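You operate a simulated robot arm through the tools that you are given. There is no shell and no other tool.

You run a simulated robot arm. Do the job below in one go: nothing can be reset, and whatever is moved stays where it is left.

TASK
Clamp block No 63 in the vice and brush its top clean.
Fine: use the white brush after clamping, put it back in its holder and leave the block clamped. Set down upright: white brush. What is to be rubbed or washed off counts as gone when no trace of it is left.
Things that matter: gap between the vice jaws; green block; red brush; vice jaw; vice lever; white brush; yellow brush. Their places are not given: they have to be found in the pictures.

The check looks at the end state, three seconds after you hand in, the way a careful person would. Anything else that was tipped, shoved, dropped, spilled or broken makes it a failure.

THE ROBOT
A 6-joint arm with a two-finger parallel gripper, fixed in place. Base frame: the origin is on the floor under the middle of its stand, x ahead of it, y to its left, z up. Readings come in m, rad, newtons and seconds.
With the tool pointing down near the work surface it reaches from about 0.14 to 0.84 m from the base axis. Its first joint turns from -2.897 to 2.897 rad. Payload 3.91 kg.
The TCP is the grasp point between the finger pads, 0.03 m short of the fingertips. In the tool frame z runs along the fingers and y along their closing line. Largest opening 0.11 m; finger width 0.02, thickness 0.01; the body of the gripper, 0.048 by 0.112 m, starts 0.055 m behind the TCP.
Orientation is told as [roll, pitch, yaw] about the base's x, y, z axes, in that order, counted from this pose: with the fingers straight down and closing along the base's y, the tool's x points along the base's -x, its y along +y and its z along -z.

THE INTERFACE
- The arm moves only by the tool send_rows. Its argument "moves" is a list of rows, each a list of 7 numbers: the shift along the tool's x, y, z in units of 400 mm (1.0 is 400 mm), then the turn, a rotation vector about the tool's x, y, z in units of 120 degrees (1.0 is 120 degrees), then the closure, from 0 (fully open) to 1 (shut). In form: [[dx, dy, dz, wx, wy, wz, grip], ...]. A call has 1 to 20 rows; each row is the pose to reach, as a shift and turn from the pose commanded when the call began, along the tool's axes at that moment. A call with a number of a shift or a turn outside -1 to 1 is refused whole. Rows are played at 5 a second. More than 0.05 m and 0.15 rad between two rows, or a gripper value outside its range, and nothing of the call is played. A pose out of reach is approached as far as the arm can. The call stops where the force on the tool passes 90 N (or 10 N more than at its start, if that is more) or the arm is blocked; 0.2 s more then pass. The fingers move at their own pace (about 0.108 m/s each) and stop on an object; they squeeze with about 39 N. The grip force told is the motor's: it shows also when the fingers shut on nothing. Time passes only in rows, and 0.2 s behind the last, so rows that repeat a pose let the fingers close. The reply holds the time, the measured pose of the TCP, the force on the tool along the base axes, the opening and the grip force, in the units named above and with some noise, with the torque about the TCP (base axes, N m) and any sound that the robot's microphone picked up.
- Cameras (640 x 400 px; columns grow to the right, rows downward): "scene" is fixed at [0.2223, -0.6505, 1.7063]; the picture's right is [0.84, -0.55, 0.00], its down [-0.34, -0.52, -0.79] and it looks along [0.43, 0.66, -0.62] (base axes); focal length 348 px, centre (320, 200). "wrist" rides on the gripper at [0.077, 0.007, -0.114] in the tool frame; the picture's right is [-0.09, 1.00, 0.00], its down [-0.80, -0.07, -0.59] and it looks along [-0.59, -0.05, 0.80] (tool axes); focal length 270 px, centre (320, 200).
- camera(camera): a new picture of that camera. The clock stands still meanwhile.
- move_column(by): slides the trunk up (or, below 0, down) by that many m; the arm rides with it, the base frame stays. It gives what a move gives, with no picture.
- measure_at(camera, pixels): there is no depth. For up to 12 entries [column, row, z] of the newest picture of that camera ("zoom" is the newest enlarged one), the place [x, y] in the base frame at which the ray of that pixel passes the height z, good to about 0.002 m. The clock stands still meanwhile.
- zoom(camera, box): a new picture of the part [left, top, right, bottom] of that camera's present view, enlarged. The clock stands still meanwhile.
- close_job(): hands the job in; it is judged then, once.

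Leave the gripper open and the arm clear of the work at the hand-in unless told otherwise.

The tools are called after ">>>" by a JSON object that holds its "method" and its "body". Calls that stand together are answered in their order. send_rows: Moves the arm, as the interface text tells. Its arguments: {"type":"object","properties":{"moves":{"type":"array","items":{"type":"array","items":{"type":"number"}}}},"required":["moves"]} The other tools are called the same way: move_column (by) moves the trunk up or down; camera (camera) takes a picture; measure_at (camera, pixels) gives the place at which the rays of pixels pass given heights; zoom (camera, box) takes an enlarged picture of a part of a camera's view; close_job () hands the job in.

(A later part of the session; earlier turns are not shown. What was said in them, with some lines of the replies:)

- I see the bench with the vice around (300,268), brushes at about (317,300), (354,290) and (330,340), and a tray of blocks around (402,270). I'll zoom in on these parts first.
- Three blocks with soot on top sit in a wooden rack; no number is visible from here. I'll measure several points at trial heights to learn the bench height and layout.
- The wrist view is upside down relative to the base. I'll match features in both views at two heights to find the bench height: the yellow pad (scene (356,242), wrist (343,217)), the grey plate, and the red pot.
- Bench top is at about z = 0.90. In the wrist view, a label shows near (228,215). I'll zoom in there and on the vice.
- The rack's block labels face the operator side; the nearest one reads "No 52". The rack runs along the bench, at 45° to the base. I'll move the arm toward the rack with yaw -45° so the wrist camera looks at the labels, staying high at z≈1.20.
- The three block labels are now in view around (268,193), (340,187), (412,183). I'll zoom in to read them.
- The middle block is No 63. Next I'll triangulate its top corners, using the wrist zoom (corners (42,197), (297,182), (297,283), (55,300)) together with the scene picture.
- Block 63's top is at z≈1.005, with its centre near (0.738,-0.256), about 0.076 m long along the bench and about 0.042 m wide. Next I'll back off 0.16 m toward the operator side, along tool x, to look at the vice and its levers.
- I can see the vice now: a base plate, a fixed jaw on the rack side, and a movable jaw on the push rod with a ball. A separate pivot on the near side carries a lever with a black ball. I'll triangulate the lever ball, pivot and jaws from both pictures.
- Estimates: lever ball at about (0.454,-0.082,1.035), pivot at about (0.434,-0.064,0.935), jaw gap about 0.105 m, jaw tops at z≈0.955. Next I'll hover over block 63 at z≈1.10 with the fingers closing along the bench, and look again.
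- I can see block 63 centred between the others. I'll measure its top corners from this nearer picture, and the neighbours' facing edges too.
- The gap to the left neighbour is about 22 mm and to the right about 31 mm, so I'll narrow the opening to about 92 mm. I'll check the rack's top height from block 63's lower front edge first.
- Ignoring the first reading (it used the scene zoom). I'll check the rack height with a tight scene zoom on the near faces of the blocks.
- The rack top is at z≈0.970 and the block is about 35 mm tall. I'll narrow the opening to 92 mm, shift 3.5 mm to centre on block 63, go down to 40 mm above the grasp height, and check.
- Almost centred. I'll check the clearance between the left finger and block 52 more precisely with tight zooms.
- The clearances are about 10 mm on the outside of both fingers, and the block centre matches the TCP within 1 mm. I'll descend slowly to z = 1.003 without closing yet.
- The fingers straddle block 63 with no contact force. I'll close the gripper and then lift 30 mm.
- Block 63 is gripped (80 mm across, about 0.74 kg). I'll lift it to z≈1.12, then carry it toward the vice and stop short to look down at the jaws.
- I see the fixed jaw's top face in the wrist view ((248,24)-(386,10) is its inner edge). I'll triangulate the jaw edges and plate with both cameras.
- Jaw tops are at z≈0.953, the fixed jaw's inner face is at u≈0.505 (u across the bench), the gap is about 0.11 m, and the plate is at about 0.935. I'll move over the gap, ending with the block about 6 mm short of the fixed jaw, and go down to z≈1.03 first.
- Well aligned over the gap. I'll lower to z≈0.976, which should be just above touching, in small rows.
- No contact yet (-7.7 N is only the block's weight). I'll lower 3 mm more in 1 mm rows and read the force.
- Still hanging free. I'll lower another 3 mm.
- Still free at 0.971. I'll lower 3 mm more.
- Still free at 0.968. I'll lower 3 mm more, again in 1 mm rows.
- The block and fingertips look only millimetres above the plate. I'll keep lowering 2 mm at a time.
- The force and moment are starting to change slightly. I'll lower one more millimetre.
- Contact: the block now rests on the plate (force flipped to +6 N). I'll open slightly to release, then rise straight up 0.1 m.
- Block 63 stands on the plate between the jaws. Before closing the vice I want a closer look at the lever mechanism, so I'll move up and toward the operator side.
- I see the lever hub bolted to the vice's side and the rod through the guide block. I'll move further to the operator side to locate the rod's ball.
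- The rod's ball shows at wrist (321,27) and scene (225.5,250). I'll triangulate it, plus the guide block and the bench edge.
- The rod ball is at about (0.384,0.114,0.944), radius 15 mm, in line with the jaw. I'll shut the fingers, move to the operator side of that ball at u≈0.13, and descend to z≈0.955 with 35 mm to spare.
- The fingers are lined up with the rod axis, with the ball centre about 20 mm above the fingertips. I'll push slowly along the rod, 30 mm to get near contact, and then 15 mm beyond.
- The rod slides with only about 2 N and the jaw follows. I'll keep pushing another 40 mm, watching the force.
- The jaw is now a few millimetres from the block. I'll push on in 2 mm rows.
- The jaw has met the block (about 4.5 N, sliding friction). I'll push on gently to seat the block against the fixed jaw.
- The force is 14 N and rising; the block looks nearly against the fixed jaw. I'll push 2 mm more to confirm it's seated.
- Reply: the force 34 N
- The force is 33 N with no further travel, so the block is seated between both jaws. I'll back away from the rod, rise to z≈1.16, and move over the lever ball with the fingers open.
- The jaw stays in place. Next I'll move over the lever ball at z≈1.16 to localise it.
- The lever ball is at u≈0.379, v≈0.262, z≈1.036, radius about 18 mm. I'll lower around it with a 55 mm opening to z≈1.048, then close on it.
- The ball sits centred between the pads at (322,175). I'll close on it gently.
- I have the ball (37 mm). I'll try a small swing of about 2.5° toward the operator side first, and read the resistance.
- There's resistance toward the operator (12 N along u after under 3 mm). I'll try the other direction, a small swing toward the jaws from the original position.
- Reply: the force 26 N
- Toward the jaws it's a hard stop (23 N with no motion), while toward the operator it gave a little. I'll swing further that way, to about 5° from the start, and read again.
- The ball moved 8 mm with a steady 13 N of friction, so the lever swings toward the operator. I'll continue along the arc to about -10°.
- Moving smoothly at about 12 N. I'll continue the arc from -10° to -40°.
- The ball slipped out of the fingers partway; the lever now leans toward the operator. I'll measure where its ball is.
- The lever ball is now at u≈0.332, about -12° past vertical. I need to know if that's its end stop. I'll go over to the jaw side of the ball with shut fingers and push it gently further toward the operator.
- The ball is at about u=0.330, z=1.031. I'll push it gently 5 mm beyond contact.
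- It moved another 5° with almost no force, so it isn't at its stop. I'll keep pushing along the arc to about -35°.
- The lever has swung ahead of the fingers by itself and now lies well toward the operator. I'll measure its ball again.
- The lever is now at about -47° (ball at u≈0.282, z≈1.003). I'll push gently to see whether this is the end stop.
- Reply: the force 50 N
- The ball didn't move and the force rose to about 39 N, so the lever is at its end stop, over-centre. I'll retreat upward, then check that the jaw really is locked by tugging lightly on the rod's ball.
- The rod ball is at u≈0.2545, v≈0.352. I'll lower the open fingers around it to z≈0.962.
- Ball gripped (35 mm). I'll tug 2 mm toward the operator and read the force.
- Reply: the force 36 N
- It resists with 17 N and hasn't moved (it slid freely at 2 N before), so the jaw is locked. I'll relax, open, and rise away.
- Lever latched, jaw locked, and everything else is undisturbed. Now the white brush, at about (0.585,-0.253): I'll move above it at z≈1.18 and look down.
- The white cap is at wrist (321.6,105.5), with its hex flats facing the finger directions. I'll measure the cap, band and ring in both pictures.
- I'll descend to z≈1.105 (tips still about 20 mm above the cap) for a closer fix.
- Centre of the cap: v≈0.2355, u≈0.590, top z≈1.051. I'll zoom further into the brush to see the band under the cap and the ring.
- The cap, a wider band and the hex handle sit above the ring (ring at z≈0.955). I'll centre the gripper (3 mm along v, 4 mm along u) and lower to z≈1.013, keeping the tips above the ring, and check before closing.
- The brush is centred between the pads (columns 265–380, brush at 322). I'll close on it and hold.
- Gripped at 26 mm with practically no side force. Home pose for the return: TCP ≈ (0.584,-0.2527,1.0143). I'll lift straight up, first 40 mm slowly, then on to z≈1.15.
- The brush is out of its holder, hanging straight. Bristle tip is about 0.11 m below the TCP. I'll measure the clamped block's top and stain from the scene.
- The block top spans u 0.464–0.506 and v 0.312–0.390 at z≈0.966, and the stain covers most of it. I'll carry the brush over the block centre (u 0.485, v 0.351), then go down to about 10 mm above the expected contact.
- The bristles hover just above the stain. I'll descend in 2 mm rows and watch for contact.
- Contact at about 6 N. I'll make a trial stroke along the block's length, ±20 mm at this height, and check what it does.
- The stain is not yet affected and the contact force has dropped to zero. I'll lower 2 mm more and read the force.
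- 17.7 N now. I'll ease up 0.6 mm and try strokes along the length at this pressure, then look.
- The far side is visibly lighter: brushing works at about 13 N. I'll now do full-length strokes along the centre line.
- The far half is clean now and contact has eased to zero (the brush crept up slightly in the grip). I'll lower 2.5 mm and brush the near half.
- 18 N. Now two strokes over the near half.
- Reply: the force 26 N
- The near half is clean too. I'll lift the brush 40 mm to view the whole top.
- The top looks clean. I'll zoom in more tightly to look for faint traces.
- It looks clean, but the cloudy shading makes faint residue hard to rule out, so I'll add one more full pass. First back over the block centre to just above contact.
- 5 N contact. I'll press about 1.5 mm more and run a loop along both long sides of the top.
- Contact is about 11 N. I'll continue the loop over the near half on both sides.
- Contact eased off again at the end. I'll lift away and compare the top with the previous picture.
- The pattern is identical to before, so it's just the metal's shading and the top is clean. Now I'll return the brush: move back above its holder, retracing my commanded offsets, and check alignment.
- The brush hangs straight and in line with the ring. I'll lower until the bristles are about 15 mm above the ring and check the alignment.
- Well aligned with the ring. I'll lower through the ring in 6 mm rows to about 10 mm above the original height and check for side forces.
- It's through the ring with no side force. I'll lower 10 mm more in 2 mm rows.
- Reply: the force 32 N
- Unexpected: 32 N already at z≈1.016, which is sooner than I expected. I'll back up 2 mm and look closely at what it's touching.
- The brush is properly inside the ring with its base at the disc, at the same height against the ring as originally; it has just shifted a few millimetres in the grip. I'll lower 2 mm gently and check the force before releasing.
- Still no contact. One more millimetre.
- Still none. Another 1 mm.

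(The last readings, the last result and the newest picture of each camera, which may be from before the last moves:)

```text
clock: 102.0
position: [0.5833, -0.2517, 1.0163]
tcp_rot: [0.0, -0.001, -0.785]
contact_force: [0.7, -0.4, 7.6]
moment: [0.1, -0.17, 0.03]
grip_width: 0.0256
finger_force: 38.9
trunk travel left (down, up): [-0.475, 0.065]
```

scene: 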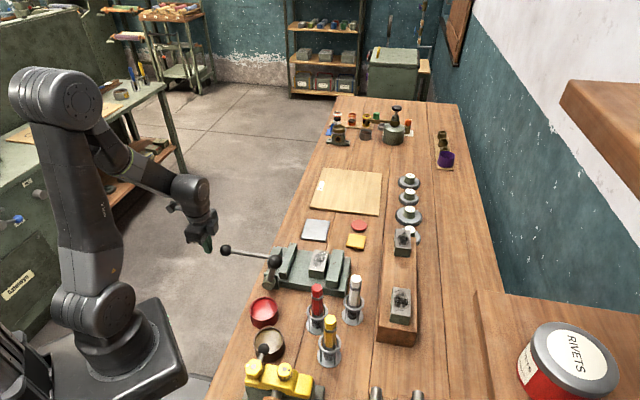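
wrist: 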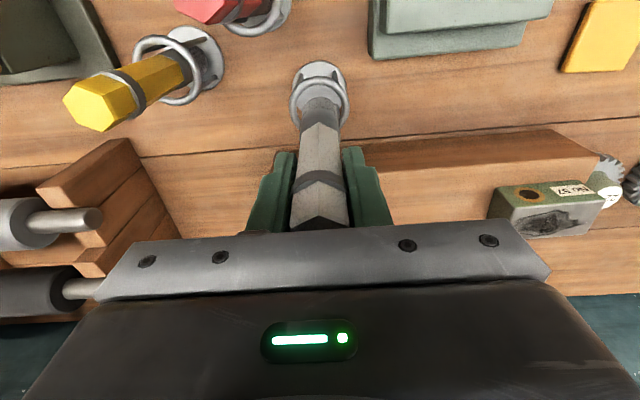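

Contact at 7.6 N: the brush stands on the disc. I'll open the fingers gradually and wait a moment before moving.

>>> {"method": "send_rows", "body": {"moves": [[0, 0, -0.001, 0, 0, 0, 0.74], [0, 0, -0.001, 0, 0, 0, 0.7], [0, 0, -0.001, 0, 0, 0, 0.6], [0, 0, -0.001, 0, 0, 0, 0.45], [0, 0, -0.001, 0, 0, 0, 0.4], [0, 0, -0.001, 0, 0, 0, 0.4]]}}

>>> {"method": "camera", "body": {"camera": "wrist"}}

>>> {"method": "zoom", "body": {"camera": "scene", "box": [325, 250, 385, 335]}}

```text
clock: 103.4
position: [0.5833, -0.2516, 1.0154]
tcp_rot: [0.001, 0.001, -0.786]
contact_force: [0.2, 0.4, -0.4]
moment: [0.0, 0.01, -0.01]
grip_width: 0.066
finger_force: 0.0
trunk travel left (down, up): [-0.475, 0.065]
```

```text
taken
```

wrist: 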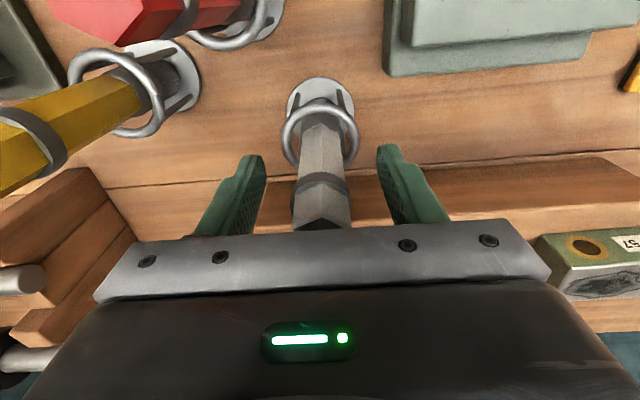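

```text
4.71 times, centred on (355, 292) of scene
```

zoom: 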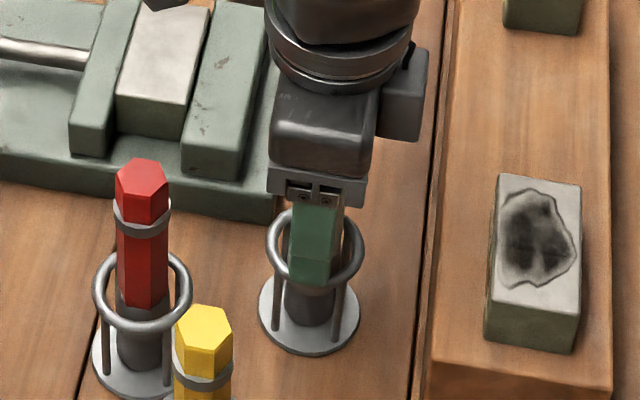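

The brush stands upright and centred between the open fingers. I'll rise straight up to z≈1.16.

>>> {"method": "send_rows", "body": {"moves": [[0, 0, -0.03, 0, 0, 0, 0.4], [0, 0, -0.08, 0, 0, 0, 0.4], [0, 0, -0.14, 0, 0, 0, 0.4], [0, 0, -0.2, 0, 0, 0, 0.4], [0, 0, -0.28, 0, 0, 0, 0.4], [0, 0, -0.36, 0, 0, 0, 0.4], [0, 0, -0.36, 0, 0, 0, 0.4]]}}

>>> {"method": "camera", "body": {"camera": "wrist"}}

>>> {"method": "camera", "body": {"camera": "scene"}}

>>> {"method": "zoom", "body": {"camera": "scene", "box": [210, 225, 390, 365]}}

```text
clock: 105.0
position: [0.5832, -0.2528, 1.1611]
tcp_rot: [0.001, -0.001, -0.783]
contact_force: [-0.6, -0.3, -0.8]
moment: [0.01, -0.03, 0.02]
grip_width: 0.066
finger_force: 0.0
trunk travel left (down, up): [-0.475, 0.065]
```

```text
taken
```

wrist: 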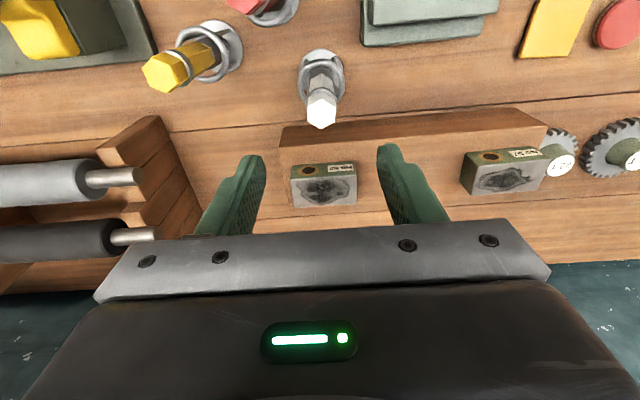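

```text
taken
```

scene: 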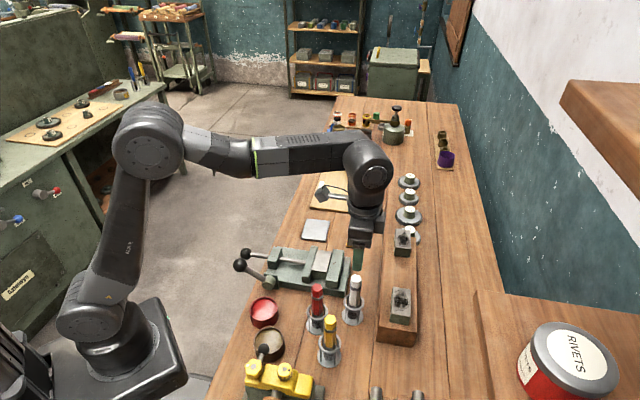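

```text
2.86 times, centred on (300, 295) of scene
```

zoom: 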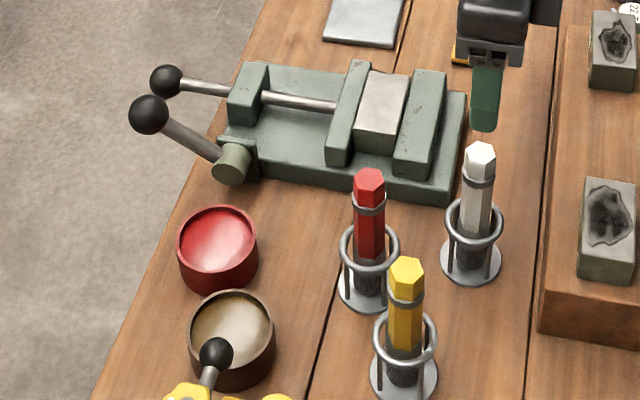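

The white brush stands in its holder, the lever is latched and the block is clamped. I'll take one more unobstructed close look at the block top from above the vice, opening the gripper fully on the way.

>>> {"method": "send_rows", "body": {"moves": [[0, 0, -0.05, 0, 0, 0, 0.2], [0.06, 0.07, -0.0975, 0, 0, 0, 0], [0.12, 0.14, -0.0975, 0, 0, 0, 0], [0.18, 0.21, -0.0975, 0, 0, 0, 0], [0.228, 0.2785, -0.0975, 0, 0, 0, 0], [0.228, 0.2785, -0.0975, 0, 0, 0, 0]]}}

>>> {"method": "camera", "body": {"camera": "wrist"}}

>>> {"method": "zoom", "body": {"camera": "wrist", "box": [280, 80, 370, 150]}}

```text
clock: 106.4
position: [0.5991, -0.1086, 1.1984]
tcp_rot: [0.0, -0.001, -0.785]
contact_force: [-0.6, 0.3, 0.4]
moment: [-0.01, 0.02, -0.02]
grip_width: 0.1098
finger_force: 0.2
trunk travel left (down, up): [-0.475, 0.065]
```

```text
taken
```

wrist: 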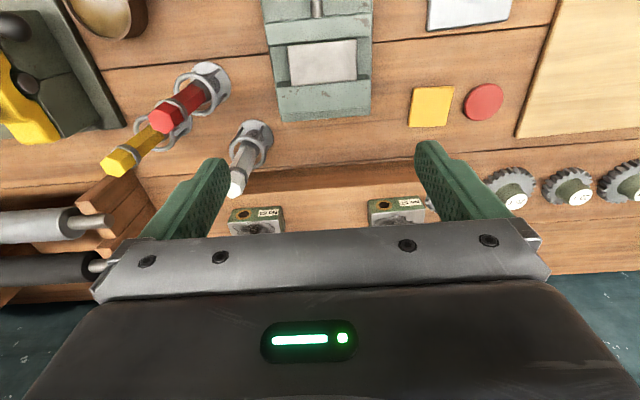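

```text
5.71 times, centred on (325, 115) of wrist
```

zoom: 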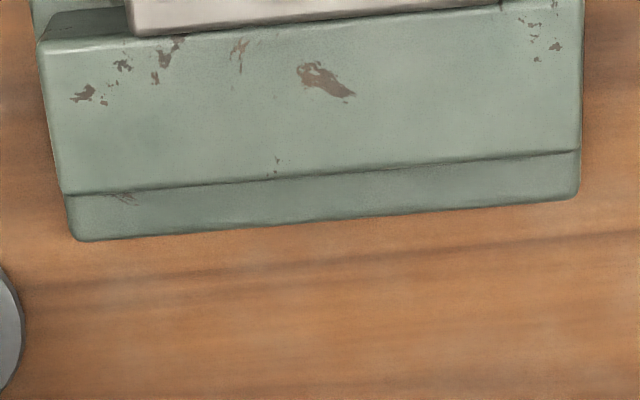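

The block top is at about (322,62). I'll zoom in there.

>>> {"method": "zoom", "body": {"camera": "wrist", "box": [280, 32, 364, 90]}}

>>> {"method": "zoom", "body": {"camera": "scene", "box": [285, 235, 355, 290]}}

```text
6.90 times, centred on (322, 61) of wrist
```

zoom: 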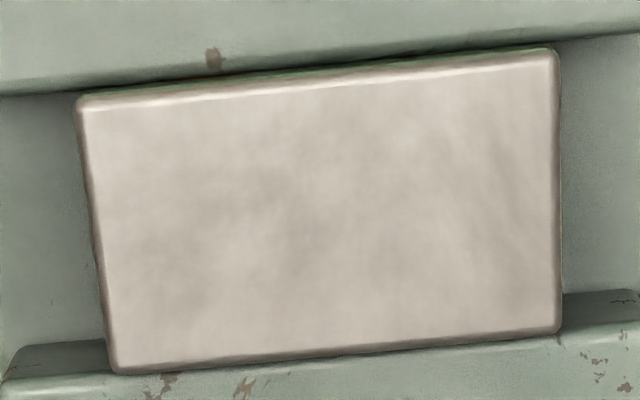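

```text
7.27 times, centred on (320, 262) of scene
```

zoom: 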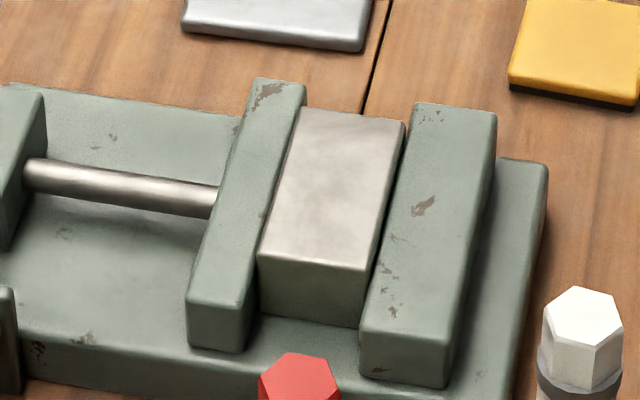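

The top is clean, with only even metal texture left and the block firm between the jaws. I'll retreat the open gripper up and toward the operator side, clear of the work.

>>> {"method": "send_rows", "body": {"moves": [[0, 0, -0.1, 0, 0, 0, 0], [0.06, 0, -0.18, 0, 0, 0, 0], [0.14, 0, -0.25, 0, 0, 0, 0], [0.22, 0, -0.31, 0, 0, 0, 0], [0.31, 0, -0.35, 0, 0, 0, 0], [0.4, 0, -0.37, 0, 0, 0, 0], [0.4, 0, -0.37, 0, 0, 0, 0]]}}

>>> {"method": "camera", "body": {"camera": "scene"}}

>>> {"method": "zoom", "body": {"camera": "scene", "box": [210, 215, 440, 365]}}

```text
clock: 108.0
position: [0.4845, 0.0049, 1.3469]
tcp_rot: [0.002, 0.0, -0.786]
contact_force: [0.5, -0.3, -0.1]
moment: [0.01, -0.01, 0.0]
grip_width: 0.1098
finger_force: 0.2
trunk travel left (down, up): [-0.475, 0.065]
```

```text
taken
```

scene: 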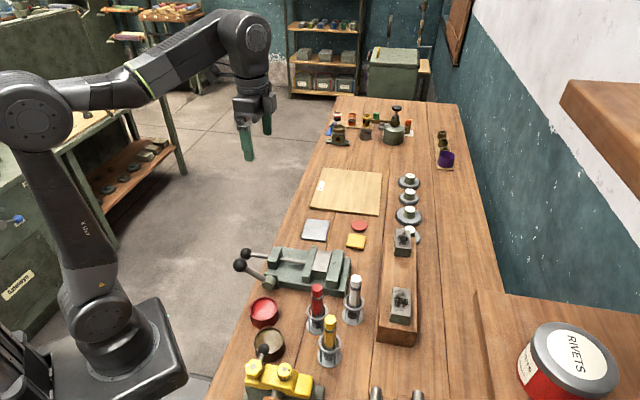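

```text
2.67 times, centred on (325, 290) of scene
```

zoom: 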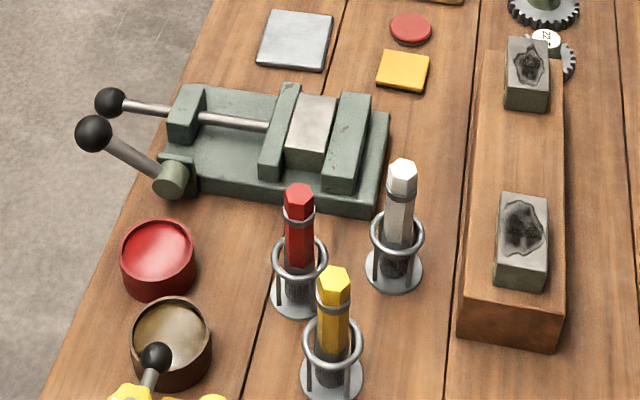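

Everything is in place: block 63 is clamped with a clean top, the lever is latched, the white brush is upright in its holder, and the other blocks and brushes are where they were. The gripper is open and clear, so I'm handing in.

>>> {"method": "close_job", "body": {}}

```text
The job is handed in.
```

Block No 63 is clamped in the vice, its top is brushed clean, and the job is handed in.

- **Clamp:** I seated the block against the fixed jaw and swung the lever to its end stop. A light tug on the vice rod met 17 N and didn't move it, where it had slid at about 2 N before, so the jaw is locked.
- **Cleaning:** I used the white brush after clamping and made an extra pass to be sure. Close pictures before and after that pass looked the same, with only the metal's own shading left.
- **White brush:** It is back in its holder, standing upright. It crept a few millimetres in the grip during brushing and pressed the holder at up to 32 N on the way down. I backed off and set it down gently.
- **Everything else:** In the last picture the other two blocks and the red and yellow brushes are where they were. The gripper is open and clear of the work.
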